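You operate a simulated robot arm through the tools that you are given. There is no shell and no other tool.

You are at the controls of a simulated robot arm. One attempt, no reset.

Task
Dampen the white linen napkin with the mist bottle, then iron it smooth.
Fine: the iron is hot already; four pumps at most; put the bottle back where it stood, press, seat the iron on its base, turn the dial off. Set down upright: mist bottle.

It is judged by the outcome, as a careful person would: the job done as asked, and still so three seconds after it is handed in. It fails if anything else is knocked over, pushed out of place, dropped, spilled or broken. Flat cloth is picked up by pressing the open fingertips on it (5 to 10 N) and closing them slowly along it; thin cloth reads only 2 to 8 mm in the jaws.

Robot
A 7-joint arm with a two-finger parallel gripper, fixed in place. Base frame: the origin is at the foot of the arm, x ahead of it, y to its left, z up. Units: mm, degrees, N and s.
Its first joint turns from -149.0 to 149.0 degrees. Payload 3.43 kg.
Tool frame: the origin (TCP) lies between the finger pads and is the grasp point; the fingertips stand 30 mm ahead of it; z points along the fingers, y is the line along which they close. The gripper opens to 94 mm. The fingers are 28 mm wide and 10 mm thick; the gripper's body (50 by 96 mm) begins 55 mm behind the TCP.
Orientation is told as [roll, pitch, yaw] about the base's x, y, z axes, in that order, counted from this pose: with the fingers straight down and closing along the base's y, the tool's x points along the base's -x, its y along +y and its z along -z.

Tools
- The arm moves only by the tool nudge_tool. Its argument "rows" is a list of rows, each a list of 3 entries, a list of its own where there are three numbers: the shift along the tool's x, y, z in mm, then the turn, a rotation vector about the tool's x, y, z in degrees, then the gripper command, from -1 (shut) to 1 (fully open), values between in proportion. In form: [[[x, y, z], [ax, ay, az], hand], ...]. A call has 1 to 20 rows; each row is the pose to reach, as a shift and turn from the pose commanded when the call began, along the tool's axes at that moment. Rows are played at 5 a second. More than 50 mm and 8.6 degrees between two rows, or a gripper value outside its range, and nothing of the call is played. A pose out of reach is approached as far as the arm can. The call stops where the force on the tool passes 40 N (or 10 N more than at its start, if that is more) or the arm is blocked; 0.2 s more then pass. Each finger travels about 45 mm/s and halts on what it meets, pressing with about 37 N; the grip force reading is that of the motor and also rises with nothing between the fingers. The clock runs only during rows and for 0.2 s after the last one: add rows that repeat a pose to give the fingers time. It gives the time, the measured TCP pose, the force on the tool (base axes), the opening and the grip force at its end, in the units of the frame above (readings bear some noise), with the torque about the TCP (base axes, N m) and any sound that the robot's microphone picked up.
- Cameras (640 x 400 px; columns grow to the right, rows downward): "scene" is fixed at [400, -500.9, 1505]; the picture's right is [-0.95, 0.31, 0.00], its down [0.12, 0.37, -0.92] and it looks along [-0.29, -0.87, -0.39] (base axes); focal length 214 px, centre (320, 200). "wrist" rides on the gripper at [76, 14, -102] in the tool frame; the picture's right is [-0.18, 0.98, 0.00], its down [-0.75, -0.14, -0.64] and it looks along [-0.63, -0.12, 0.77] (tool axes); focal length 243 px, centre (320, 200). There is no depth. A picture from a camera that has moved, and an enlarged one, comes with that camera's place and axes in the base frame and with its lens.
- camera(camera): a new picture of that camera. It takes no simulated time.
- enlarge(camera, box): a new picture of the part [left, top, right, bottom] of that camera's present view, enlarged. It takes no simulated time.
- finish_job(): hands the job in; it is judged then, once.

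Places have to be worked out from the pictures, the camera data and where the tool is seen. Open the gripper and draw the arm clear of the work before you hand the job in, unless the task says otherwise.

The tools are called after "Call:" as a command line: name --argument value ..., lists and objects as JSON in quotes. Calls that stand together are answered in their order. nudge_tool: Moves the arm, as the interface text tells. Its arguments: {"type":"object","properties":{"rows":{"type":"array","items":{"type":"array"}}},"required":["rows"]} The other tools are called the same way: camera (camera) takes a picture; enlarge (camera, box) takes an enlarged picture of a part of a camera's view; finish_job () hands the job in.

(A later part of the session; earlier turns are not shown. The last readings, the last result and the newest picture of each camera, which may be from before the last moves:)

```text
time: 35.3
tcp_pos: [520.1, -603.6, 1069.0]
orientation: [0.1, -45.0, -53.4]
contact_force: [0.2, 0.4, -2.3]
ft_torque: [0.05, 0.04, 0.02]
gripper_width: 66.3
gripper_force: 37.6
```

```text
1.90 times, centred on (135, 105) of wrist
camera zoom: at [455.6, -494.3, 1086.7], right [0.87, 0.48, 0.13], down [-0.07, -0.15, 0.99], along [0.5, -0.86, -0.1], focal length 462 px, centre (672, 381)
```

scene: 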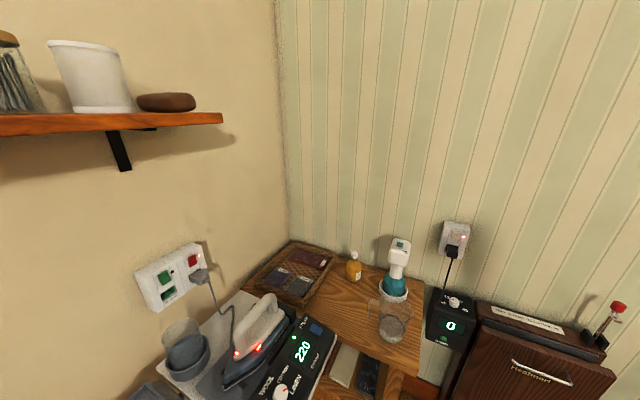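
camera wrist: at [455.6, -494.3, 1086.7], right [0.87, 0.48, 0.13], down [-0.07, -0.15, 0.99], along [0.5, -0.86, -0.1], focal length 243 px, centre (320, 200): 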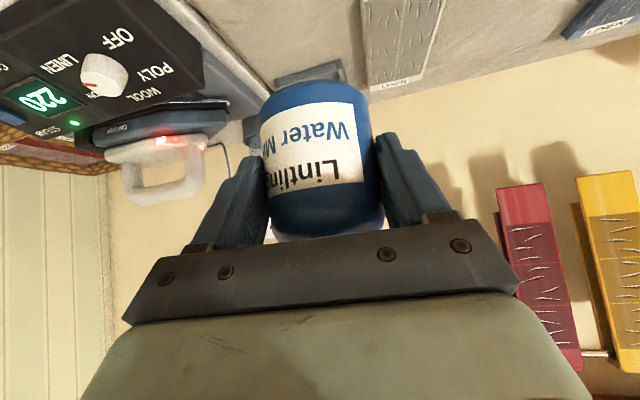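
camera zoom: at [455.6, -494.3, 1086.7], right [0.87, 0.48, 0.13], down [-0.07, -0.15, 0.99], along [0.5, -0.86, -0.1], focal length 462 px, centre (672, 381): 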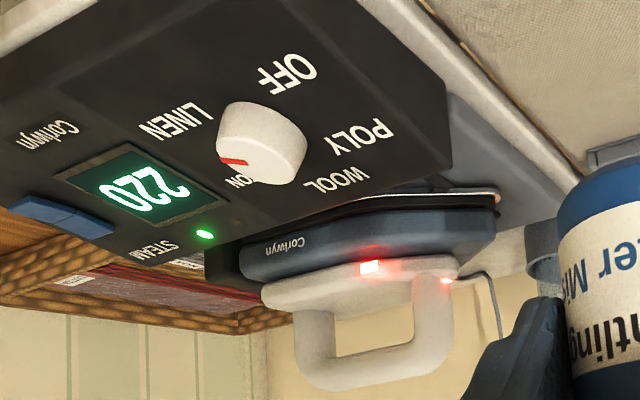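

Triangulation: napkin top z≈872, from near end centre (649,-620) to labelled far end (788,-756), ~84 mm wide, board edge ~77 mm before its near end. I want the bottle at the near end with its nozzle aimed along the napkin, so I turn the bottle about the vertical by about -86° here in the air.

Call:
nudge_tool --rows '[[[0, 0, 0], [5, 0, 5], -1], [[0, 0, 0], [10, 0, 10], -1], [[0, 0, 0], [15, 0, 15], -1], [[0, 0, 0], [20, 0, 20], -1], [[0, 0, 0], [25, 0, 25], -1], [[0, 0, 0], [30, 0, 30], -1]]'

Call:
camera --camera "wrist"

```text
time: 36.7
tcp_pos: [519.7, -607.0, 1066.3]
orientation: [0.2, -45.0, -96.1]
contact_force: [-0.9, -0.5, -3.1]
ft_torque: [0.03, -0.02, 0.02]
gripper_width: 66.6
gripper_force: 37.1
```

```text
taken
camera wrist: at [547.8, -481.8, 1084.9], right [0.96, -0.23, 0.13], down [-0.15, -0.06, 0.99], along [-0.22, -0.97, -0.1], focal length 243 px, centre (320, 200)
```

wrist: 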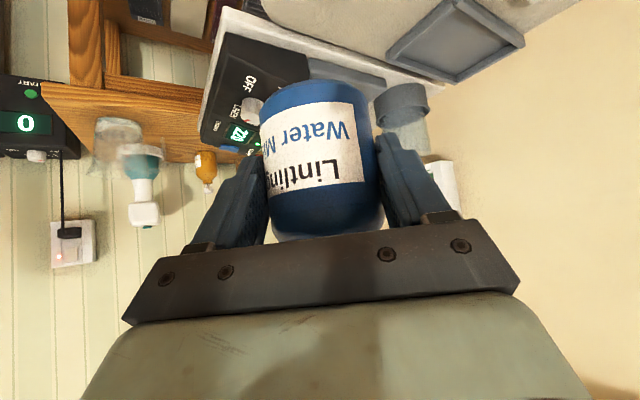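

Good, no trouble. Continue to yaw ≈ -141.

Call:
nudge_tool --rows '[[[0, 0, 0], [5, 0, 5], -1], [[0, 0, 0], [10, 0, 10], -1], [[0, 0, 0], [15, 0, 15], -1], [[0, 0, 0], [20, 0, 20], -1], [[0, 0, 0], [25, 0, 25], -1], [[0, 0, 0], [31.7, 0, 31.7], -1]]'

Call:
camera --camera "wrist"

Call:
camera --camera "scene"

```text
refused: row 6 steps farther than a row can; nothing moved
```

```text
taken
camera wrist: at [547.8, -481.8, 1084.9], right [0.96, -0.23, 0.13], down [-0.15, -0.06, 0.99], along [-0.22, -0.97, -0.1], focal length 243 px, centre (320, 200)
```

wrist: 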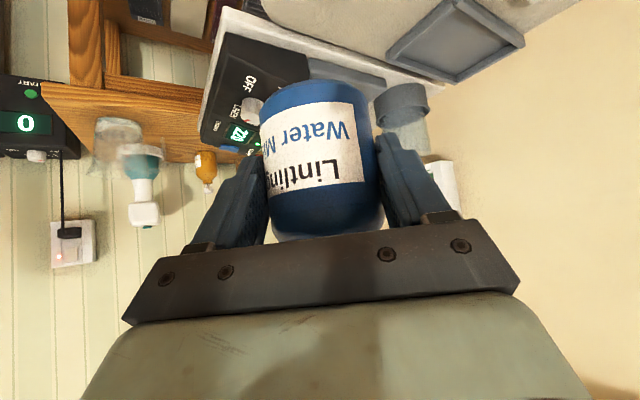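

```text
taken
```

scene: 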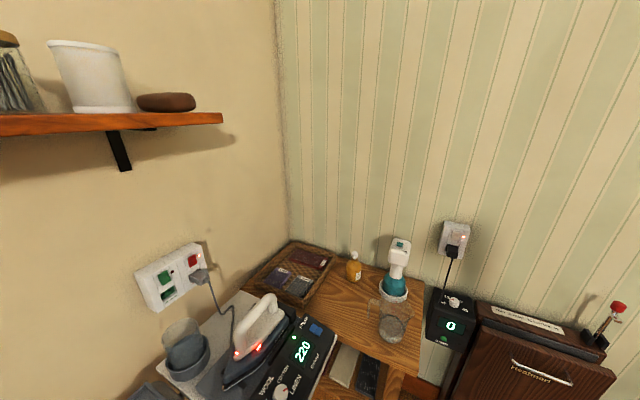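

The last step was slightly too big; same turn with even steps.

Call:
nudge_tool --rows '[[[0, 0, 0], [5.3, 0, 5.3], -1], [[0, 0, 0], [10.6, 0, 10.6], -1], [[0, 0, 0], [15.9, 0, 15.9], -1], [[0, 0, 0], [21.2, 0, 21.2], -1], [[0, 0, 0], [26.5, 0, 26.5], -1], [[0, 0, 0], [31.7, 0, 31.7], -1]]'

Call:
camera --camera "wrist"

Call:
camera --camera "scene"

```text
time: 38.1
tcp_pos: [520.9, -606.0, 1067.1]
orientation: [0.1, -45.0, -140.8]
contact_force: [-0.6, -0.3, -3.3]
ft_torque: [0.04, -0.02, -0.01]
gripper_width: 66.3
gripper_force: 36.4
```

```text
taken
camera wrist: at [627.5, -536.5, 1085.1], right [0.52, -0.84, 0.13], down [-0.15, 0.06, 0.99], along [-0.84, -0.53, -0.1], focal length 243 px, centre (320, 200)
```

wrist: 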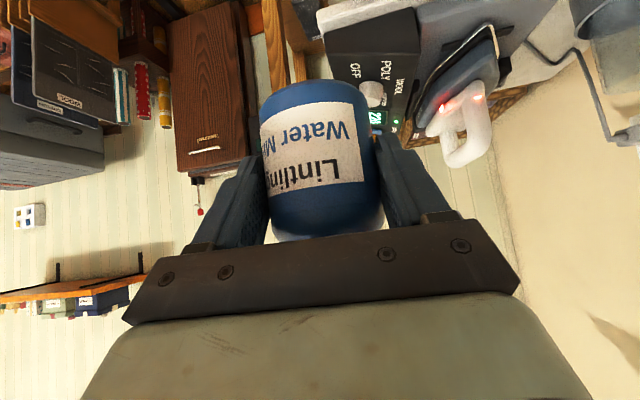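

```text
taken
```

scene: 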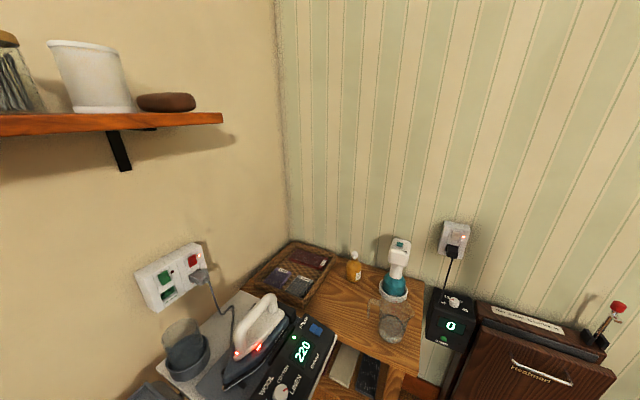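

Bottle is upright with its nozzle aimed out along the napkin axis. Move over the spot near (620,-592) and descend to z≈990 to look at the board edge and napkin.

Call:
nudge_tool --rows '[[[30, 13, -2.6], [0, 0, 0], -1], [[60, 26, -5.3], [0, 0, 0], -1], [[90, 39, -8], [0, 0, 0], -1], [[119.5, 51.8, -10.6], [0, 0, 0], -1], [[119.5, 51.8, -10.6], [0, 0, 0], -1]]'

Call:
camera --camera "wrist"

Call:
enlarge --camera "wrist" --box '[180, 0, 480, 140]'

```text
time: 39.3
tcp_pos: [624.8, -585.9, 990.3]
orientation: [0.1, -44.9, -140.7]
contact_force: [0.0, -1.0, -2.9]
ft_torque: [0.06, -0.04, 0.01]
gripper_width: 66.3
gripper_force: 37.4
```

```text
taken
camera wrist: at [731.3, -516.7, 1010.3], right [0.52, -0.84, 0.13], down [-0.15, 0.06, 0.99], along [-0.84, -0.54, -0.1], focal length 243 px, centre (320, 200)
```

wrist: 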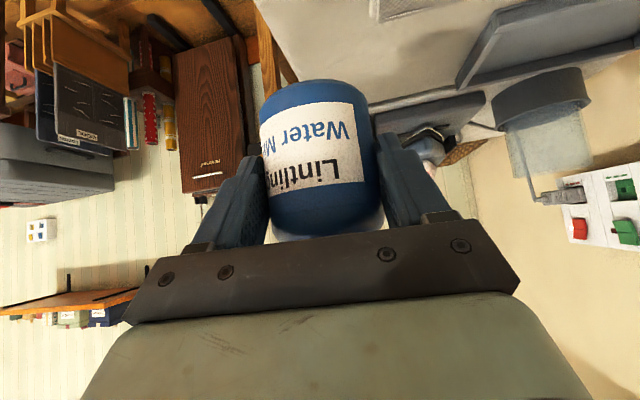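

```text
2.13 times, centred on (330, 70) of wrist
camera zoom: at [731.3, -516.7, 1010.3], right [0.52, -0.84, 0.13], down [-0.15, 0.06, 0.99], along [-0.84, -0.54, -0.1], focal length 518 px, centre (299, 477)
```

zoom: 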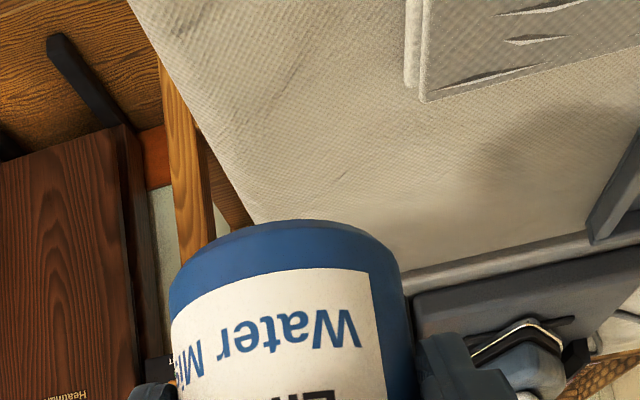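

With this grasp one finger would come down on the napkin's end, so I'll first set the bottle on the free board area right of the napkin (~(737,-523)), and then regrasp it from the robot side so the fingers lie clear. Moving above that spot.

Call:
nudge_tool --rows '[[[34, 5.5, -13], [0, 0, 0], -1], [[68, 11, -26], [0, 0, 0], -1], [[102, 16.5, -39], [0, 0, 0], -1], [[136.5, 22, -51.6], [0, 0, 0], -1], [[136.5, 22, -51.6], [0, 0, 0], -1]]'

Call:
camera --camera "wrist"

```text
time: 40.5
tcp_pos: [739.3, -518.7, 929.3]
orientation: [0.1, -45.0, -140.7]
contact_force: [-0.4, 0.2, -3.4]
ft_torque: [-0.03, -0.01, -0.04]
gripper_width: 65.9
gripper_force: 36.7
```

```text
taken
camera wrist: at [846.2, -448.9, 948.3], right [0.52, -0.84, 0.13], down [-0.15, 0.06, 0.99], along [-0.84, -0.54, -0.1], focal length 243 px, centre (320, 200)
```

wrist: 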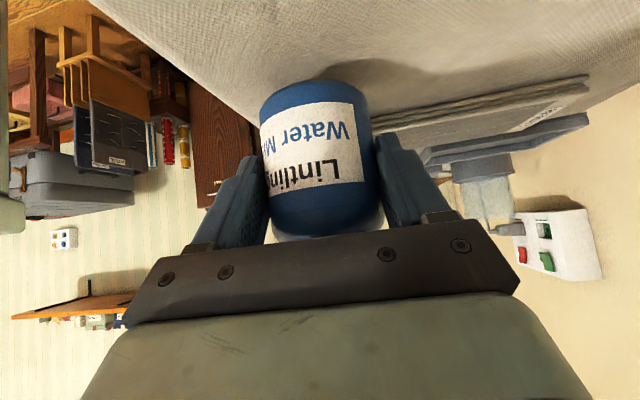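

Over free board; lowering in small steps towards contact (expected at TCP z≈900).

Call:
nudge_tool --rows '[[[5, 0, 5], [0, 0, 0], -1], [[10, 0, 10], [0, 0, 0], -1], [[14, 0, 14], [0, 0, 0], -1], [[17, 0, 17], [0, 0, 0], -1]]'

Call:
enlarge --camera "wrist" --box '[180, 0, 480, 200]'

```text
time: 41.5
tcp_pos: [742.1, -519.0, 912.1]
orientation: [0.6, -45.3, -140.9]
contact_force: [-1.0, 4.1, 7.9]
ft_torque: [-0.01, 0.0, -0.02]
gripper_width: 66.0
gripper_force: 37.4
stopped in row 4: the force on the tool passed its limit at 42 N (the readings are from after the stop); the commanded pose is now the measured one
```

```text
2.00 times, centred on (330, 100) of wrist
camera zoom: at [847.6, -450.0, 929.7], right [0.52, -0.84, 0.14], down [-0.15, 0.07, 0.99], along [-0.84, -0.54, -0.09], focal length 485 px, centre (300, 400)
```

zoom: 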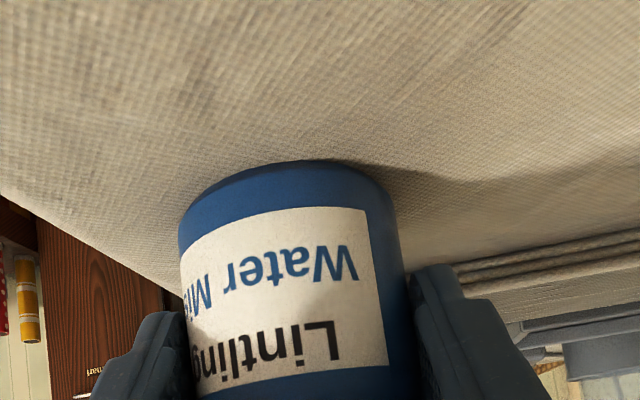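

The bottle has touched down on the board (board top ≈ z 871). Release gently and back off along the tool axis.

Call:
nudge_tool --rows '[[[0, 0, 0], [0, 0, 0], 0.5], [[0, 0, 0], [0, 0, 0], 0.7], [[0, 0, 0], [0, 0, 0], 1], [[0, 0, 0], [0, 0, 0], 1], [[0, 0, 0], [0, 0, 0], 1], [[0, 0, 0], [0, 0, 0], 1]]'

Call:
nudge_tool --rows '[[[0, 0, -15], [0, 0, 0], 1], [[0, 0, -35], [0, 0, 0], 1], [[0, 0, -60], [0, 0, 0], 1], [[0, 0, -90], [0, 0, 0], 1], [[0, 0, -120], [0, 0, 0], 1], [[0, 0, -150], [0, 0, 0], 1]]'

Call:
camera --camera "wrist"

```text
time: 42.9
tcp_pos: [742.2, -520.7, 910.7]
orientation: [0.6, -45.2, -141.0]
contact_force: [0.1, 0.1, -0.1]
ft_torque: [-0.02, 0.01, 0.02]
gripper_width: 93.7
gripper_force: 0.0
```

```text
time: 44.3
tcp_pos: [825.3, -457.6, 1010.4]
orientation: [1.2, -45.0, -141.0]
contact_force: [0.1, -0.4, 0.1]
ft_torque: [0.02, -0.04, 0.01]
gripper_width: 94.2
gripper_force: 0.0
out of reach, approached as far as the arm can: row 6
```

```text
taken
camera wrist: at [931.1, -386.1, 1029.1], right [0.53, -0.84, 0.15], down [-0.16, 0.07, 0.98], along [-0.83, -0.54, -0.1], focal length 243 px, centre (320, 200)
```

wrist: 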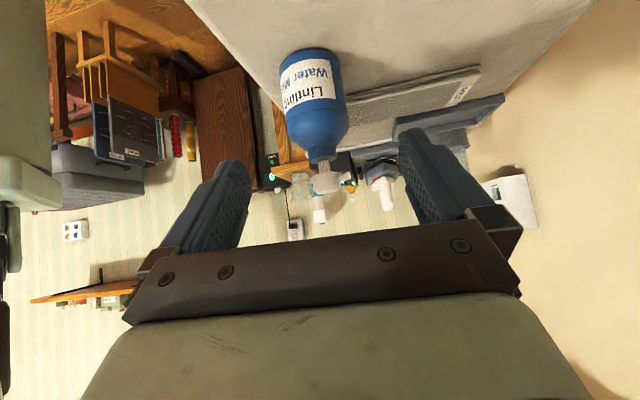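

The bottle stands upright on the board, nozzle pointing outward. Enlarge to check its place relative to the napkin and nozzle direction.

Call:
enlarge --camera "wrist" --box '[240, 20, 520, 220]'

```text
2.00 times, centred on (380, 120) of wrist
camera zoom: at [931.1, -386.1, 1029.1], right [0.53, -0.84, 0.15], down [-0.16, 0.07, 0.98], along [-0.83, -0.54, -0.1], focal length 485 px, centre (200, 360)
```

zoom: 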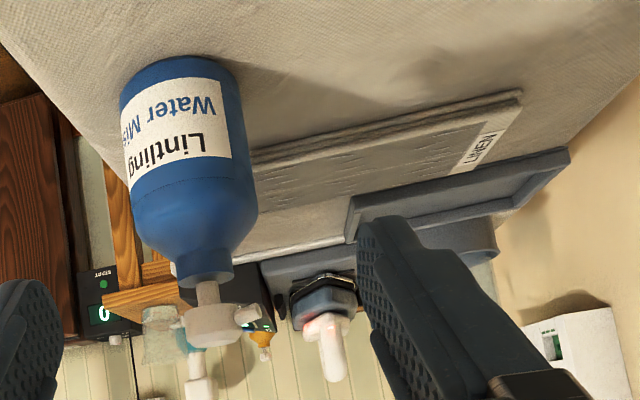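

Now swing round to the robot side: shift away to (700,-400,1060) and turn the tool +97° about the vertical.

Call:
nudge_tool --rows '[[[-20, -31, 2], [0, 0, 0], 1], [[-39, -61, 4], [0, 0, 0], 1], [[-59, -92, 6], [0, 0, 0], 1], [[-78.7, -122.9, 8], [0, 0, 0], 1], [[-78.7, -122.9, 8], [-5.7, 0, -5.7], 1], [[-78.7, -122.9, 8], [-11.4, 0, -11.4], 1], [[-78.7, -122.9, 8], [-17.1, 0, -17.1], 1], [[-78.7, -122.9, 8], [-22.8, 0, -22.8], 1], [[-78.7, -122.9, 8], [-28.5, 0, -28.5], 1], [[-78.7, -122.9, 8], [-34.2, 0, -34.2], 1], [[-78.7, -122.9, 8], [-39.9, 0, -39.9], 1], [[-78.7, -122.9, 8], [-45.6, 0, -45.6], 1], [[-78.7, -122.9, 8], [-51.3, 0, -51.3], 1], [[-78.7, -122.9, 8], [-57, 0, -57], 1], [[-78.7, -122.9, 8], [-62.7, 0, -62.7], 1], [[-78.7, -122.9, 8], [-68.6, 0, -68.6], 1]]'

Call:
camera --camera "wrist"

```text
time: 47.7
tcp_pos: [696.6, -400.8, 1058.8]
orientation: [-0.4, -45.4, -43.3]
contact_force: [0.5, -0.4, 0.7]
ft_torque: [-0.02, -0.01, -0.02]
gripper_width: 94.1
gripper_force: 0.1
out of reach, approached as far as the arm can: row 1, 2, 3, 4
```

```text
taken
camera wrist: at [615.0, -303.8, 1077.1], right [0.77, 0.62, 0.13], down [-0.04, -0.15, 0.99], along [0.64, -0.77, -0.09], focal length 243 px, centre (320, 200)
```

wrist: 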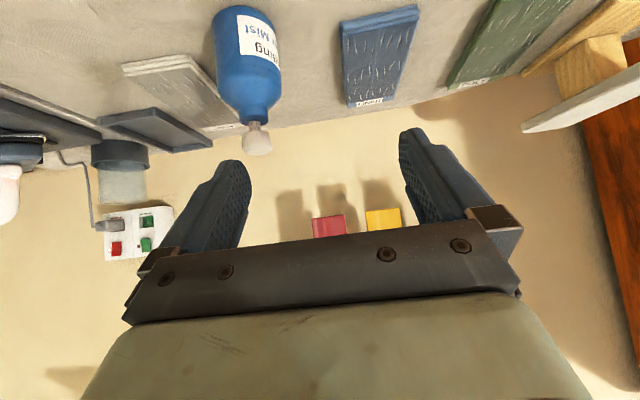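

Clear view of board: napkin, bottle, blue and green cloths. Enlarge to locate the bottle precisely.

Call:
enlarge --camera "wrist" --box '[110, 0, 330, 160]'

```text
2.50 times, centred on (220, 80) of wrist
camera zoom: at [615.0, -303.8, 1077.1], right [0.77, 0.62, 0.13], down [-0.04, -0.15, 0.99], along [0.64, -0.77, -0.09], focal length 606 px, centre (570, 500)
```

zoom: 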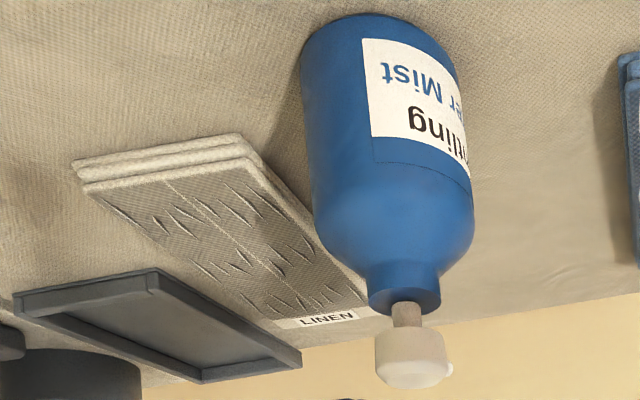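

Two-view triangulation gives the bottle axis at (727.7,-529), cap z≈987. Move to the pre-grasp point from the robot side.

Call:
nudge_tool --rows '[[[12, -24, 0], [0, 0, 0], 1], [[24, -48, 13], [0, 0, 0], 1], [[35.6, -72, 39.1], [0, 0, 0], 1], [[35.6, -72, 39.1], [0, 0, 0], 1]]'

Call:
camera --camera "wrist"

```text
time: 48.7
tcp_pos: [647.1, -454.0, 1006.9]
orientation: [-0.3, -45.4, -43.4]
contact_force: [0.3, 0.7, -0.5]
ft_torque: [-0.04, -0.02, -0.01]
gripper_width: 94.1
gripper_force: 0.1
```

```text
taken
camera wrist: at [564.7, -356.2, 1024.4], right [0.77, 0.62, 0.13], down [-0.04, -0.15, 0.99], along [0.63, -0.77, -0.09], focal length 243 px, centre (320, 200)
```

wrist: 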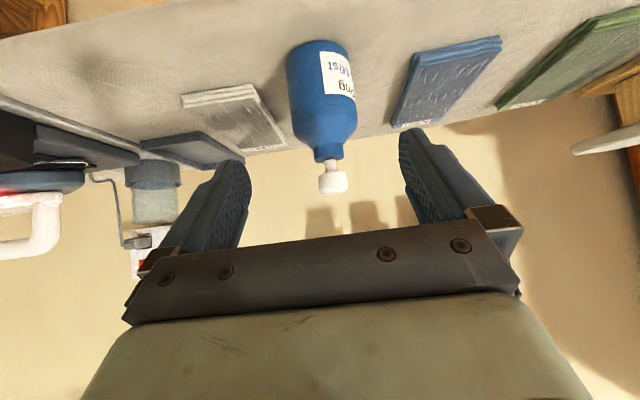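

Bottle is centred between the fingers' line. Advance 143 mm and check.

Call:
nudge_tool --rows '[[[0, 0, 25], [0, 0, 0], 1], [[0, 0, 50], [0, 0, 0], 1], [[0, 0, 75], [0, 0, 0], 1], [[0, 0, 100], [0, 0, 0], 1], [[0, 0, 120], [0, 0, 0], 1], [[0, 0, 134], [0, 0, 0], 1], [[0, 0, 142], [0, 0, 0], 1], [[0, 0, 142], [0, 0, 0], 1]]'

Call:
camera --camera "wrist"

```text
time: 50.5
tcp_pos: [722.2, -523.6, 906.1]
orientation: [-0.3, -45.4, -43.4]
contact_force: [-0.8, -0.5, -0.4]
ft_torque: [-0.03, -0.01, 0.0]
gripper_width: 94.0
gripper_force: 0.1
```

```text
taken
camera wrist: at [639.5, -426.7, 924.2], right [0.77, 0.62, 0.13], down [-0.04, -0.15, 0.99], along [0.63, -0.77, -0.09], focal length 243 px, centre (320, 200)
```

wrist: 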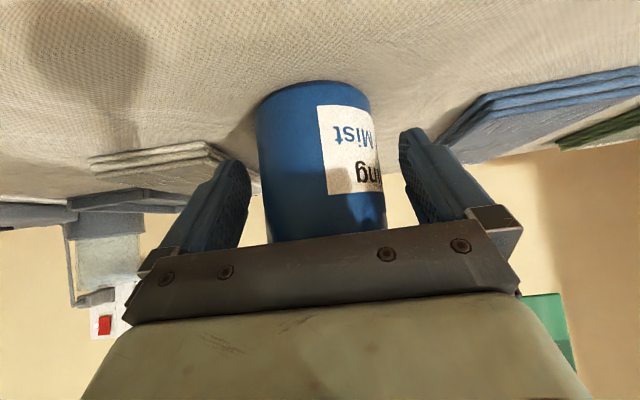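

Good placement. Close fully, then test lift.

Call:
nudge_tool --rows '[[[0, 0, 0], [0, 0, 0], 0.7], [[0, 0, 0], [0, 0, 0], 0.45], [[0, 0, 0], [0, 0, 0], 0.2], [[0, 0, 0], [0, 0, 0], -0.2], [[0, 0, 0], [0, 0, 0], -0.6], [[0, 0, 0], [0, 0, 0], -1], [[0, 0, 0], [0, 0, 0], -1], [[0, 0, 0], [0, 0, 0], -1]]'

Call:
nudge_tool --rows '[[[-1.4, 0, -1.4], [0, 0, 0], -1], [[-2.8, 0, -2.8], [0, 0, 0], -1], [[-5, 0, -5], [0, 0, 0], -1], [[-8, 0, -8], [0, 0, 0], -1], [[-12, 0, -12], [0, 0, 0], -1], [[-17, 0, -17], [0, 0, 0], -1], [[-23, 0, -23], [0, 0, 0], -1], [[-28, 0, -28], [0, 0, 0], -1]]'

Call:
camera --camera "wrist"

```text
time: 52.3
tcp_pos: [721.8, -524.3, 906.7]
orientation: [-0.3, -45.3, -43.3]
contact_force: [-1.6, -1.1, 0.7]
ft_torque: [-0.01, -0.02, -0.04]
gripper_width: 68.4
gripper_force: 36.9
```

```text
time: 54.1
tcp_pos: [720.7, -525.6, 946.1]
orientation: [-0.3, -45.3, -43.4]
contact_force: [0.3, 0.0, -3.0]
ft_torque: [-0.01, 0.04, 0.01]
gripper_width: 68.4
gripper_force: 36.7
```

```text
taken
camera wrist: at [639.3, -428.2, 964.5], right [0.77, 0.62, 0.13], down [-0.04, -0.15, 0.99], along [0.63, -0.77, -0.09], focal length 243 px, centre (320, 200)
```

wrist: 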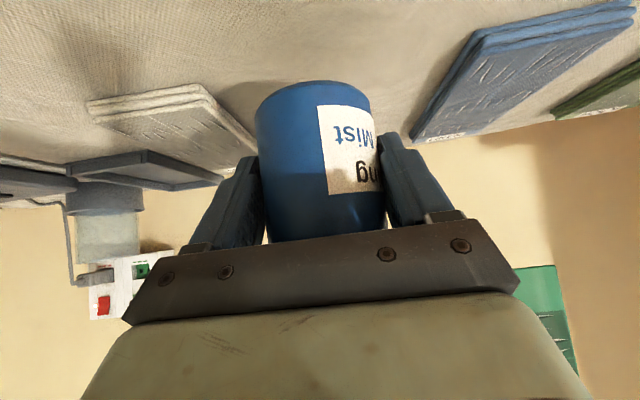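

Lift holds (68 mm, −3 N). Move above the target spot (bottle axis ≈ (629,-594), between napkin end and board edge), turning -10° so the nozzle lines up with the napkin axis.

Call:
nudge_tool --rows '[[[2.4, -22, -5.2], [1.4, 0, 1.4], -1], [[4.7, -44.4, -10.4], [2.8, 0, 2.8], -1], [[7.1, -66.6, -15.7], [4.3, 0, 4.2], -1], [[9.4, -88.8, -20.9], [5.7, 0, 5.6], -1], [[11.8, -111, -26.1], [7.1, 0, 7], -1], [[11.8, -111, -26.1], [7.1, 0, 7], -1]]'

Call:
camera --camera "wrist"

Call:
enlarge --camera "wrist" --box '[180, 0, 480, 190]'

```text
time: 55.5
tcp_pos: [626.5, -587.1, 957.2]
orientation: [-0.4, -45.4, -53.3]
contact_force: [0.3, -0.3, -2.7]
ft_torque: [0.02, 0.01, 0.0]
gripper_width: 68.3
gripper_force: 37.4
```

```text
taken
camera wrist: at [562.9, -477.0, 974.4], right [0.87, 0.48, 0.13], down [-0.07, -0.14, 0.99], along [0.49, -0.87, -0.09], focal length 243 px, centre (320, 200)
```

wrist: 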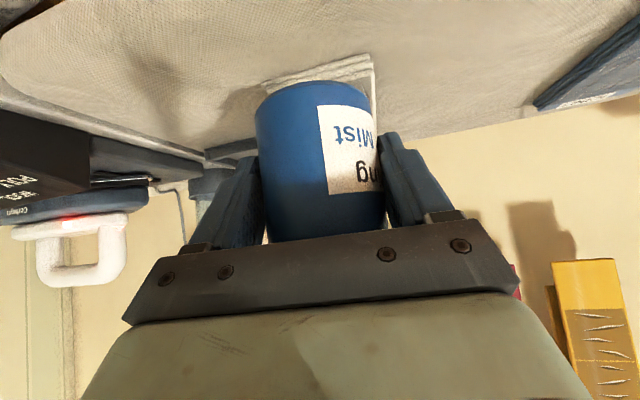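

```text
2.11 times, centred on (330, 95) of wrist
camera zoom: at [562.9, -477.0, 974.4], right [0.87, 0.48, 0.13], down [-0.07, -0.14, 0.99], along [0.49, -0.87, -0.09], focal length 511 px, centre (299, 421)
```

zoom: 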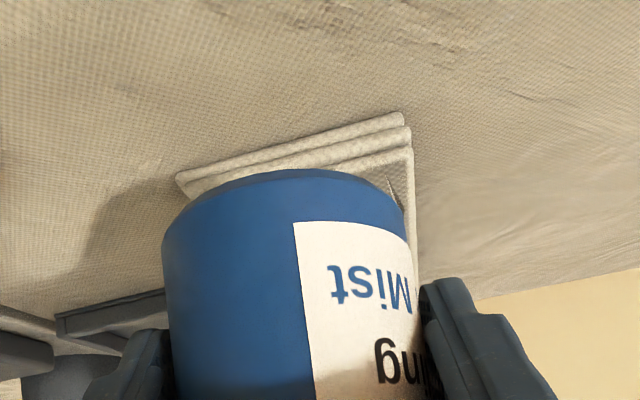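

The napkin's lower layers stick out a little, so I shift ~6 mm towards the robot and lower to just above the board.

Call:
nudge_tool --rows '[[[4, -2.1, -4], [0, 0, 0], -1], [[12, -2.1, 4], [0, 0, 0], -1], [[20, -2.1, 12], [0, 0, 0], -1], [[27, -2.1, 19], [0, 0, 0], -1], [[32.4, -2.1, 24.1], [0, 0, 0], -1], [[32.4, -2.1, 24.1], [0, 0, 0], -1]]'

Call:
enlarge --camera "wrist" --box '[180, 0, 480, 190]'

```text
time: 56.9
tcp_pos: [621.5, -583.1, 915.3]
orientation: [-0.3, -45.5, -53.3]
contact_force: [0.0, 0.0, -3.0]
ft_torque: [0.03, 0.04, 0.01]
gripper_width: 68.3
gripper_force: 36.8
```

```text
2.11 times, centred on (330, 95) of wrist
camera zoom: at [556.9, -473.1, 933.8], right [0.87, 0.48, 0.13], down [-0.07, -0.14, 0.99], along [0.49, -0.87, -0.09], focal length 511 px, centre (299, 421)
```

zoom: 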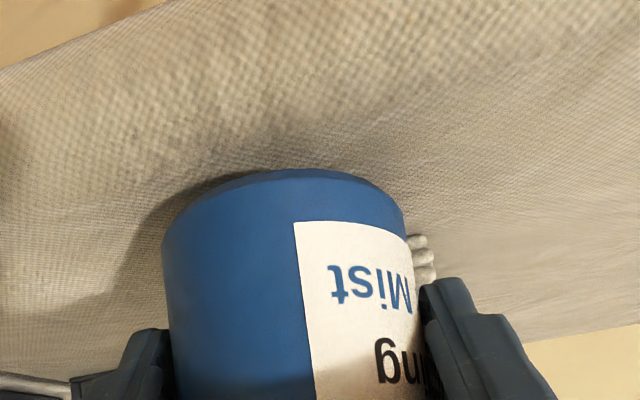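

Bottle base is ~8 mm above the board (board z≈864) and clear of the napkin. Lower in fine steps to touch.

Call:
nudge_tool --rows '[[[1.4, 0, 1.4], [0, 0, 0], -1], [[2.8, 0, 2.8], [0, 0, 0], -1], [[4, 0, 4], [0, 0, 0], -1], [[5, 0, 5], [0, 0, 0], -1], [[5.6, 0, 5.6], [0, 0, 0], -1]]'

```text
time: 58.1
tcp_pos: [621.1, -585.8, 909.2]
orientation: [-0.3, -45.4, -53.3]
contact_force: [0.2, -0.2, -3.0]
ft_torque: [0.02, 0.01, 0.03]
gripper_width: 68.3
gripper_force: 37.6
```

Call:
nudge_tool --rows '[[[0.7, 0, 0.7], [0, 0, 0], -1], [[1.4, 0, 1.4], [0, 0, 0], -1], [[2.1, 0, 2.1], [0, 0, 0], -1]]'

```text
time: 58.9
tcp_pos: [620.7, -583.6, 907.0]
orientation: [-0.4, -45.3, -53.4]
contact_force: [-1.3, 1.4, 0.2]
ft_torque: [0.11, 0.03, -0.01]
gripper_width: 68.9
gripper_force: 37.1
```

The weight has just come off the hand—touching. A hair lower, then release and back off.

Call:
nudge_tool --rows '[[[0.4, 0, 0.4], [0, 0, 0], -1], [[0.4, 0, 0.4], [0, 0, 0], 0.45], [[0.4, 0, 0.4], [0, 0, 0], 0.55], [[0.4, 0, 0.4], [0, 0, 0], 0.7], [[0.4, 0, 0.4], [0, 0, 0], 0.85], [[0.4, 0, 0.4], [0, 0, 0], 1], [[0.4, 0, 0.4], [0, 0, 0], 1]]'

Call:
camera --camera "wrist"

```text
time: 60.5
tcp_pos: [620.3, -584.4, 905.5]
orientation: [-0.3, -45.4, -53.3]
contact_force: [-0.6, -0.7, -0.7]
ft_torque: [-0.03, 0.02, -0.02]
gripper_width: 94.2
gripper_force: 0.0
```

```text
taken
camera wrist: at [557.3, -473.6, 923.4], right [0.87, 0.48, 0.13], down [-0.07, -0.14, 0.99], along [0.49, -0.87, -0.09], focal length 243 px, centre (320, 200)
```

wrist: 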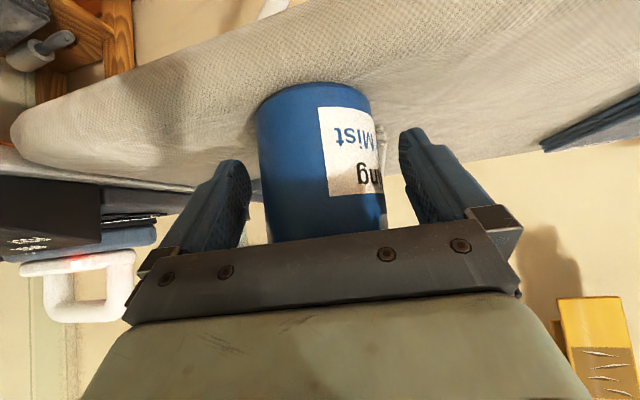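

Bottle stands free. Back off 120 mm along the tool axis and look.

Call:
nudge_tool --rows '[[[0, 0, -15], [0, 0, 0], 1], [[0, 0, -35], [0, 0, 0], 1], [[0, 0, -60], [0, 0, 0], 1], [[0, 0, -90], [0, 0, 0], 1], [[0, 0, -120], [0, 0, 0], 1], [[0, 0, -140], [0, 0, 0], 1]]'

Call:
camera --camera "wrist"

Call:
enlarge --camera "wrist" --box '[240, 0, 440, 200]'

```text
time: 61.9
tcp_pos: [561.0, -503.7, 1006.8]
orientation: [-0.2, -45.2, -53.3]
contact_force: [0.0, 0.1, 0.8]
ft_torque: [0.01, 0.01, 0.01]
gripper_width: 93.6
gripper_force: 0.0
```

```text
taken
camera wrist: at [496.9, -392.6, 1023.1], right [0.87, 0.48, 0.13], down [-0.07, -0.14, 0.99], along [0.49, -0.87, -0.09], focal length 243 px, centre (320, 200)
```

wrist: 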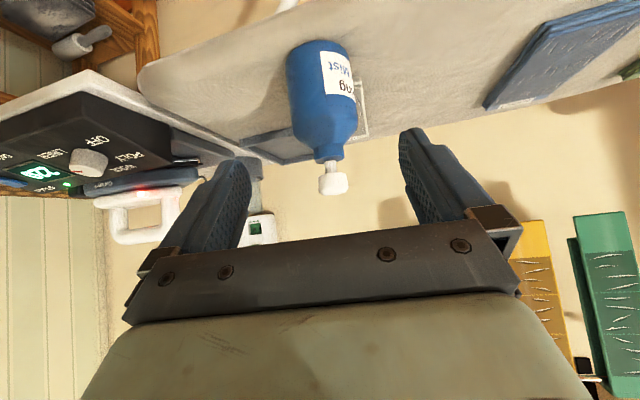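

```text
2.00 times, centred on (340, 100) of wrist
camera zoom: at [496.9, -392.6, 1023.1], right [0.87, 0.48, 0.13], down [-0.07, -0.14, 0.99], along [0.49, -0.87, -0.09], focal length 485 px, centre (280, 400)
```

zoom: 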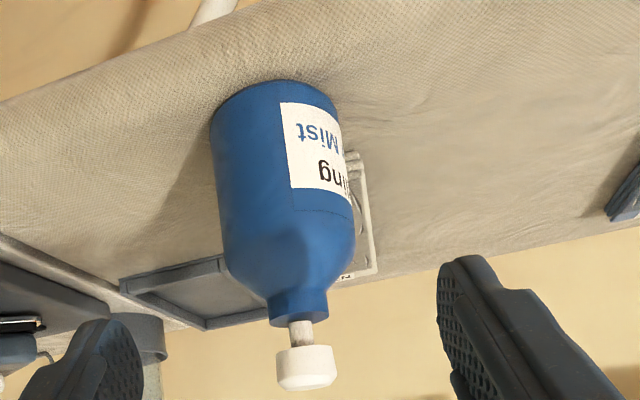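

The bottle stands at (625,-590), cap top ≈ z 1000, napkin right behind it. Now bring the tool vertical above the cap (TCP z≈1100) to inspect the nozzle direction and pump from above.

Call:
nudge_tool --rows '[[[-35, 0, 2], [0, 0, 0], 1], [[-70, 0, 5], [0, 0, 0], 1], [[-105, 0, 8], [0, 0, 0], 1], [[-142, 0, 11], [0, 0, 0], 1], [[-142, 0, 11], [0, 7.5, 0], 1], [[-142, 0, 11], [0, 15, 0], 1], [[-142, 0, 11], [0, 22.5, 0], 1], [[-142, 0, 11], [0, 30, 0], 1], [[-142, 0, 11], [0, 37.5, 0], 1], [[-142, 0, 11], [0, 45.2, 0], 1], [[-142, 0, 11], [0, 45.2, 0], 1]]'

Call:
camera --camera "wrist"

Call:
enlarge --camera "wrist" --box '[230, 40, 430, 240]'

```text
time: 64.3
tcp_pos: [626.2, -591.2, 1097.3]
orientation: [-0.2, -0.1, -53.5]
contact_force: [1.0, 0.0, 0.0]
ft_torque: [-0.03, 0.01, -0.01]
gripper_width: 94.1
gripper_force: 0.0
```

```text
taken
camera wrist: at [592.4, -520.1, 1199.9], right [0.9, 0.44, 0.0], down [0.34, -0.69, 0.64], along [0.28, -0.58, -0.77], focal length 243 px, centre (320, 200)
```

wrist: 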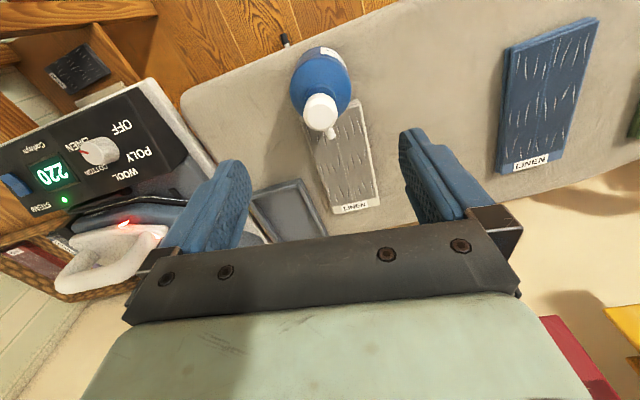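

```text
2.00 times, centred on (330, 140) of wrist
camera zoom: at [592.4, -520.1, 1199.9], right [0.9, 0.44, 0.0], down [0.34, -0.69, 0.64], along [0.28, -0.58, -0.77], focal length 485 px, centre (300, 320)
```

zoom: 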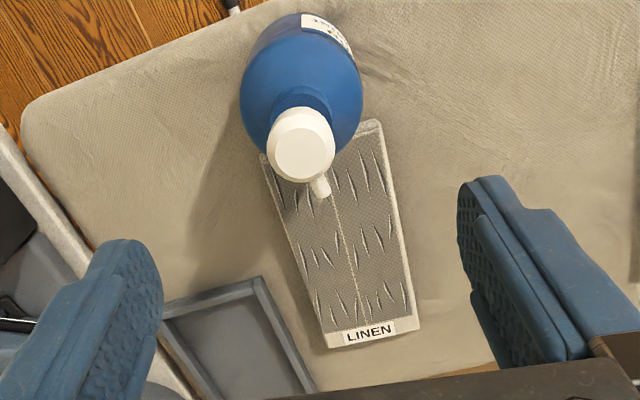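

The nozzle points straight down the napkin's axis, and this is the white LINEN cloth (the blue one is also labelled linen). Close the fingers and come down to just above the cap.

Call:
nudge_tool --rows '[[[1, 0.4, 0], [0, 0, 0], 0], [[2.2, 0.7, 0], [0, 0, 0], -0.5], [[2.2, 0.7, 0], [0, 0, 0], -1], [[2.2, 0.7, 0], [0, 0, 0], -1], [[2.2, 0.7, 15], [0, 0, 0], -1], [[2.2, 0.7, 30], [0, 0, 0], -1], [[2.2, 0.7, 45], [0, 0, 0], -1], [[2.2, 0.7, 55], [0, 0, 0], -1], [[2.2, 0.7, 60], [0, 0, 0], -1], [[2.2, 0.7, 60], [0, 0, 0], -1]]'

Call:
camera --camera "wrist"

Call:
enlarge --camera "wrist" --box '[230, 40, 430, 240]'

```text
time: 66.5
tcp_pos: [623.4, -589.4, 1037.3]
orientation: [-0.3, -0.1, -53.5]
contact_force: [0.1, 0.3, -0.8]
ft_torque: [0.01, 0.03, 0.0]
gripper_width: 0.0
gripper_force: 32.8
```

```text
taken
camera wrist: at [590.4, -518.9, 1139.5], right [0.9, 0.44, 0.0], down [0.33, -0.69, 0.65], along [0.28, -0.58, -0.76], focal length 243 px, centre (320, 200)
```

wrist: 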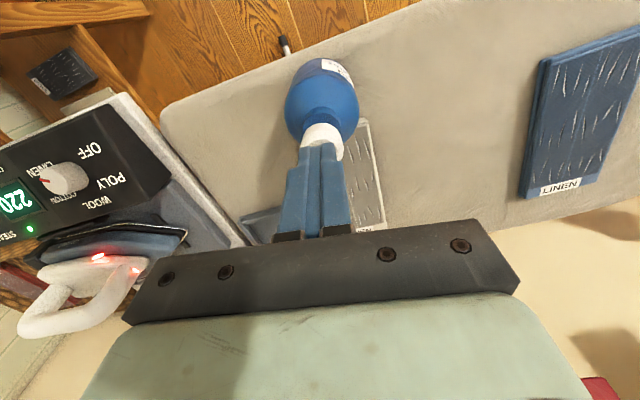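

```text
2.00 times, centred on (330, 140) of wrist
camera zoom: at [590.4, -518.9, 1139.5], right [0.9, 0.44, 0.0], down [0.33, -0.69, 0.65], along [0.28, -0.58, -0.76], focal length 485 px, centre (300, 320)
```

zoom: 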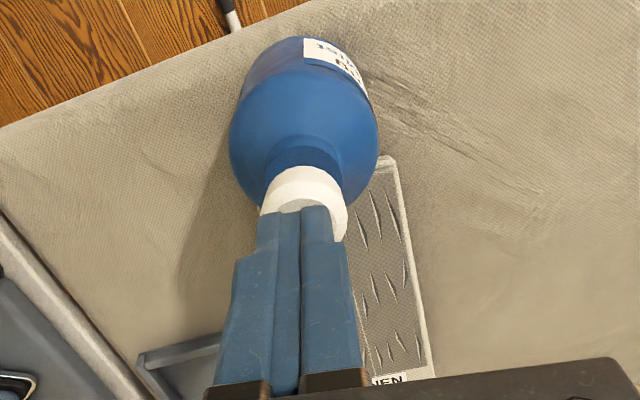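

Fingertips are centred just above the cap. Press down gently in small steps to find contact.

Call:
nudge_tool --rows '[[[0, 0, 2], [0, 0, 0], -1], [[0, 0, 4], [0, 0, 0], -1], [[0, 0, 6], [0, 0, 0], -1], [[0, 0, 8], [0, 0, 0], -1]]'

```text
time: 67.5
tcp_pos: [624.6, -588.0, 1028.9]
orientation: [-0.2, -0.2, -53.6]
contact_force: [-0.5, 1.2, 0.0]
ft_torque: [0.04, -0.01, 0.01]
gripper_width: 0.2
gripper_force: 32.9
```

Call:
nudge_tool --rows '[[[0, 0, 2], [0, 0, 0], -1], [[0, 0, 4], [0, 0, 0], -1], [[0, 0, 4], [0, 0, 0], -1]]'

Call:
enlarge --camera "wrist" --box '[230, 40, 430, 240]'

```text
time: 68.3
tcp_pos: [624.7, -588.5, 1025.1]
orientation: [-0.3, -0.2, -53.5]
contact_force: [1.1, -0.2, 1.5]
ft_torque: [0.01, -0.01, 0.0]
gripper_width: 0.1
gripper_force: 33.4
```

```text
2.00 times, centred on (330, 140) of wrist
camera zoom: at [591.0, -518.0, 1127.3], right [0.9, 0.44, 0.0], down [0.33, -0.69, 0.64], along [0.28, -0.58, -0.76], focal length 485 px, centre (300, 320)
```

zoom: 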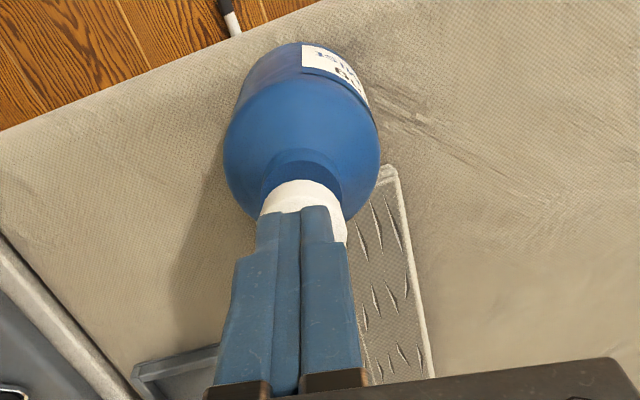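

First light contact near TCP z≈1026. Continue pressing slowly.

Call:
nudge_tool --rows '[[[0, 0, 1], [0, 0, 0], -1], [[0, 0, 2], [0, 0, 0], -1], [[0, 0, 3], [0, 0, 0], -1], [[0, 0, 4], [0, 0, 0], -1]]'

```text
time: 69.3
tcp_pos: [625.5, -588.2, 1021.8]
orientation: [-0.2, -0.2, -53.5]
contact_force: [-0.9, -0.2, 3.7]
ft_torque: [-0.03, 0.03, 0.0]
gripper_width: 0.0
gripper_force: 33.3
```

Spring resistance is building (3.7 N). Keep going for the stroke.

Call:
nudge_tool --rows '[[[0, 0, 1], [0, 0, 0], -1], [[0, 0, 2], [0, 0, 0], -1], [[0, 0, 3], [0, 0, 0], -1], [[0, 0, 4], [0, 0, 0], -1]]'

Call:
camera --camera "wrist"

```text
time: 70.3
tcp_pos: [624.2, -587.9, 1018.0]
orientation: [-0.2, -0.3, -53.6]
contact_force: [1.5, -0.4, 13.6]
ft_torque: [-0.01, -0.06, -0.02]
gripper_width: 0.0
gripper_force: 32.6
```

```text
taken
camera wrist: at [590.7, -517.8, 1119.6], right [0.9, 0.44, 0.0], down [0.33, -0.69, 0.65], along [0.28, -0.58, -0.76], focal length 243 px, centre (320, 200)
```

wrist: 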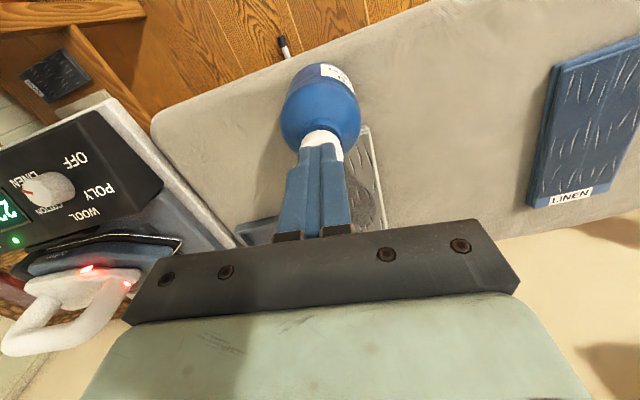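

Force jumped to 13.6 N—seemingly the stroke's end. Check the napkin for dampness.

Call:
enlarge --camera "wrist" --box '[300, 80, 440, 240]'

```text
2.50 times, centred on (370, 160) of wrist
camera zoom: at [590.7, -517.8, 1119.6], right [0.9, 0.44, 0.0], down [0.33, -0.69, 0.65], along [0.28, -0.58, -0.76], focal length 606 px, centre (195, 300)
```

zoom: 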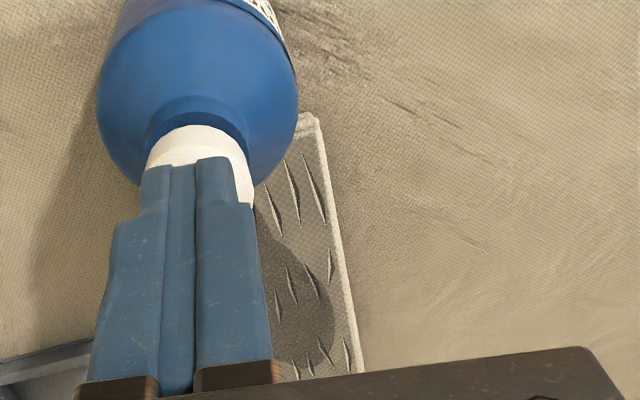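

A dark damp patch has appeared on the napkin: pump 1 worked. Lift up and open the fingers to view the coverage.

Call:
nudge_tool --rows '[[[0, 0, -4], [0, 0, 0], -1], [[0, 0, -10], [0, 0, 0], -1], [[0, 0, -25], [0, 0, 0], -1], [[0, 0, -50], [0, 0, 0], -1], [[0, 0, -70], [0, 0, 0], 0], [[0, 0, -70], [0, 0, 0], 1], [[0, 0, -70], [0, 0, 0], 1], [[0, 0, -70], [0, 0, 0], 1], [[0, 0, -70], [0, 0, 0], 1]]'

Call:
enlarge --camera "wrist" --box '[230, 40, 430, 240]'

```text
time: 72.3
tcp_pos: [624.3, -587.3, 1088.6]
orientation: [-0.2, -0.2, -53.6]
contact_force: [0.6, -0.7, 0.2]
ft_torque: [0.02, 0.02, 0.0]
gripper_width: 93.8
gripper_force: 0.0
```

```text
2.00 times, centred on (330, 140) of wrist
camera zoom: at [591.1, -517.3, 1189.8], right [0.9, 0.44, 0.0], down [0.33, -0.69, 0.64], along [0.28, -0.58, -0.76], focal length 485 px, centre (300, 320)
```

zoom: 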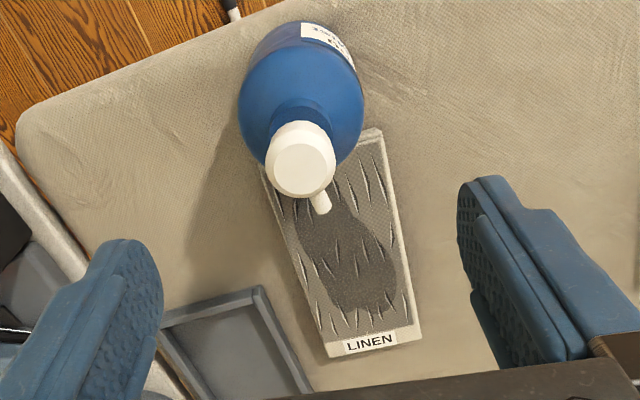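

Pump 1 wetted a long central patch; the sides are still dry. I'll grip the cap with the open fingers from above and twist the bottle ~6° either way for the next pumps. First descend around the cap.

Call:
nudge_tool --rows '[[[-3, 1, 20], [0, 0, 0], 1], [[-3, 1, 40], [0, 0, 0], 1], [[-3, 1, 56], [0, 0, 0], 1], [[-3, 1, 68], [0, 0, 0], 1], [[-3, 1, 74], [0, 0, 0], 1], [[-3, 1, 74], [0, 0, 0], 1]]'

Call:
enlarge --camera "wrist" --box '[230, 40, 430, 240]'

```text
time: 73.7
tcp_pos: [626.3, -589.4, 1013.2]
orientation: [-0.2, -0.1, -53.6]
contact_force: [0.0, -0.4, -0.4]
ft_torque: [0.0, 0.03, 0.0]
gripper_width: 94.0
gripper_force: 0.0
```

```text
2.00 times, centred on (330, 140) of wrist
camera zoom: at [593.4, -520.2, 1114.9], right [0.9, 0.44, 0.0], down [0.33, -0.69, 0.65], along [0.28, -0.58, -0.76], focal length 485 px, centre (300, 320)
```

zoom: 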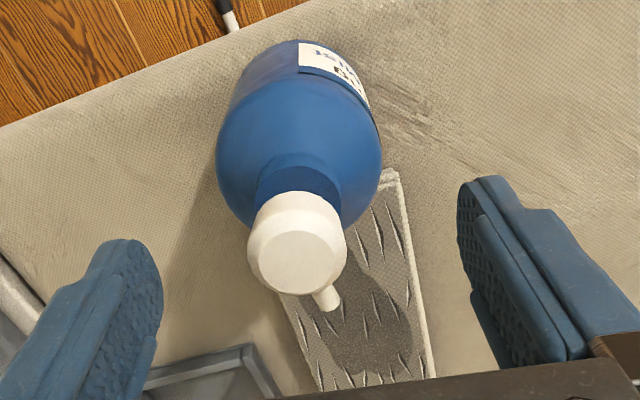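

Cap is centred between the fingers. Close onto the cap gently.

Call:
nudge_tool --rows '[[[0, 0, 0], [0, 0, 0], 0.5], [[0, 0, 0], [0, 0, 0], 0.1], [[0, 0, 0], [0, 0, 0], -0.2], [[0, 0, 0], [0, 0, 0], -0.35], [[0, 0, 0], [0, 0, 0], -0.5], [[0, 0, 0], [0, 0, 0], -0.6], [[0, 0, 0], [0, 0, 0], -0.6]]'

Call:
enlarge --camera "wrist" --box '[230, 40, 430, 240]'

```text
time: 75.3
tcp_pos: [627.0, -591.2, 1013.1]
orientation: [-0.2, -0.2, -53.7]
contact_force: [-0.5, -1.1, 0.8]
ft_torque: [0.0, 0.04, 0.0]
gripper_width: 27.0
gripper_force: 37.3
```

```text
2.00 times, centred on (330, 140) of wrist
camera zoom: at [593.4, -520.2, 1115.0], right [0.9, 0.44, 0.0], down [0.33, -0.69, 0.64], along [0.28, -0.58, -0.76], focal length 485 px, centre (300, 320)
```

zoom: 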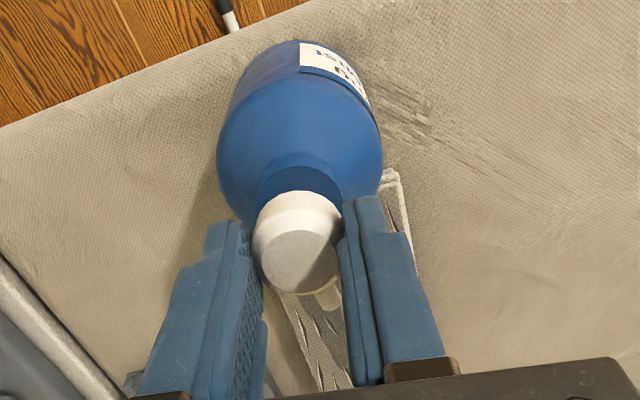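

Cap held (27 mm). Twist the bottle +6° (aim to the napkin's right side) and check.

Call:
nudge_tool --rows '[[[0, 0, 0], [0, 0, -2], -0.6], [[0, 0, 0], [0, 0, -4], -0.6], [[0, 0, 0], [0, 0, -6], -0.6], [[0, 0, 0], [0, 0, -6], -0.6]]'

Call:
enlarge --camera "wrist" --box '[230, 40, 430, 240]'

```text
time: 76.3
tcp_pos: [628.1, -589.8, 1014.1]
orientation: [-0.3, -0.1, -47.5]
contact_force: [0.2, -1.4, 0.0]
ft_torque: [-0.12, -0.01, 0.01]
gripper_width: 27.0
gripper_force: 37.4
```

```text
2.00 times, centred on (330, 140) of wrist
camera zoom: at [586.4, -523.8, 1115.3], right [0.85, 0.53, 0.0], down [0.41, -0.65, 0.64], along [0.34, -0.55, -0.76], focal length 485 px, centre (300, 320)
```

zoom: 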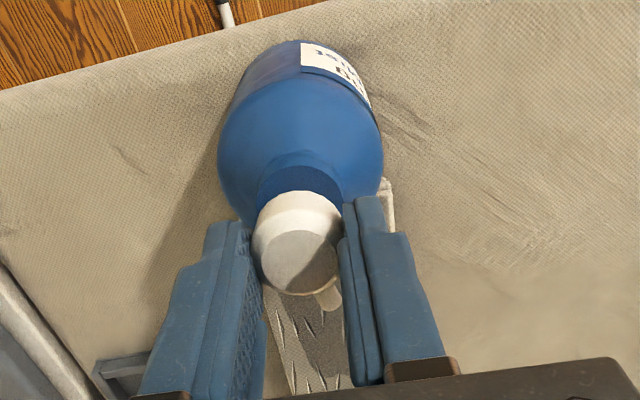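

The whole bottle turned along. Pump 2: press the gripped cap down through its stroke.

Call:
nudge_tool --rows '[[[0, 0, 2], [0, 0, -6], -0.6], [[0, 0, 4], [0, 0, -6], -0.6], [[0, 0, 6], [0, 0, -6], -0.6], [[0, 0, 7.5], [0, 0, -6], -0.6], [[0, 0, 7.5], [0, 0, -6], -0.6]]'

Call:
enlarge --camera "wrist" --box '[230, 40, 430, 240]'

```text
time: 77.5
tcp_pos: [626.9, -590.3, 1006.9]
orientation: [-0.2, 0.0, -41.6]
contact_force: [-3.4, 1.4, 5.2]
ft_torque: [0.11, 0.33, 0.03]
gripper_width: 27.2
gripper_force: 36.4
```

```text
2.00 times, centred on (330, 140) of wrist
camera zoom: at [580.1, -528.2, 1107.8], right [0.79, 0.61, 0.0], down [0.47, -0.6, 0.64], along [0.39, -0.51, -0.76], focal length 485 px, centre (300, 320)
```

zoom: 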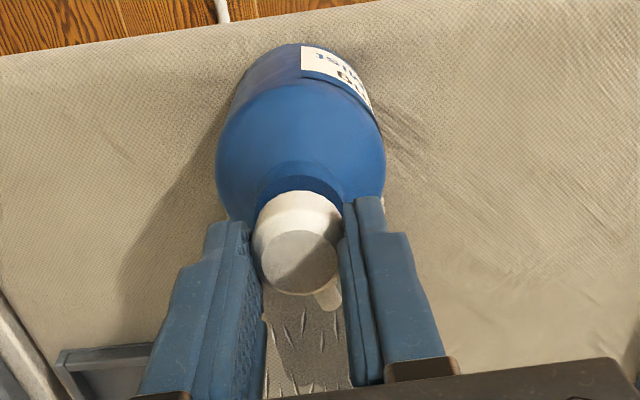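

I repeated the turn by mistake (now 12° in all); it isn't clear it sprayed yet (5 N only). Turn back 6° at this depth before continuing, and look.

Call:
nudge_tool --rows '[[[0, 0, 0], [0, 0, 2], -0.6], [[0, 0, 0], [0, 0, 4], -0.6], [[0, 0, 0], [0, 0, 6], -0.6], [[0, 0, 0], [0, 0, 6], -0.6]]'

Call:
enlarge --camera "wrist" --box '[270, 120, 430, 240]'

```text
time: 78.5
tcp_pos: [627.1, -591.9, 1006.7]
orientation: [-0.3, -0.2, -47.6]
contact_force: [0.6, -1.6, 5.1]
ft_torque: [-0.19, -0.05, -0.02]
gripper_width: 27.3
gripper_force: 37.2
```

```text
3.33 times, centred on (350, 180) of wrist
camera zoom: at [586.4, -524.2, 1107.9], right [0.85, 0.53, 0.0], down [0.4, -0.65, 0.64], along [0.34, -0.55, -0.76], focal length 809 px, centre (220, 267)
```

zoom: 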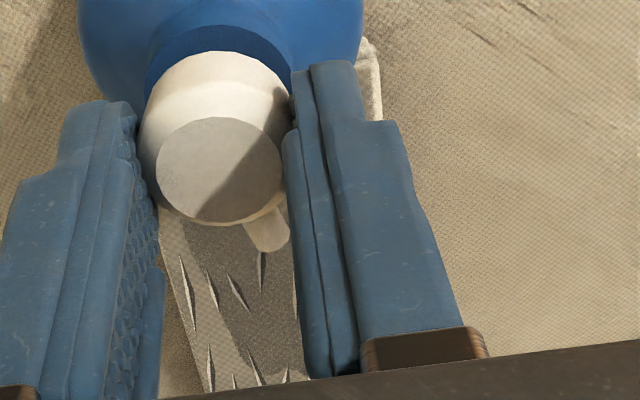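

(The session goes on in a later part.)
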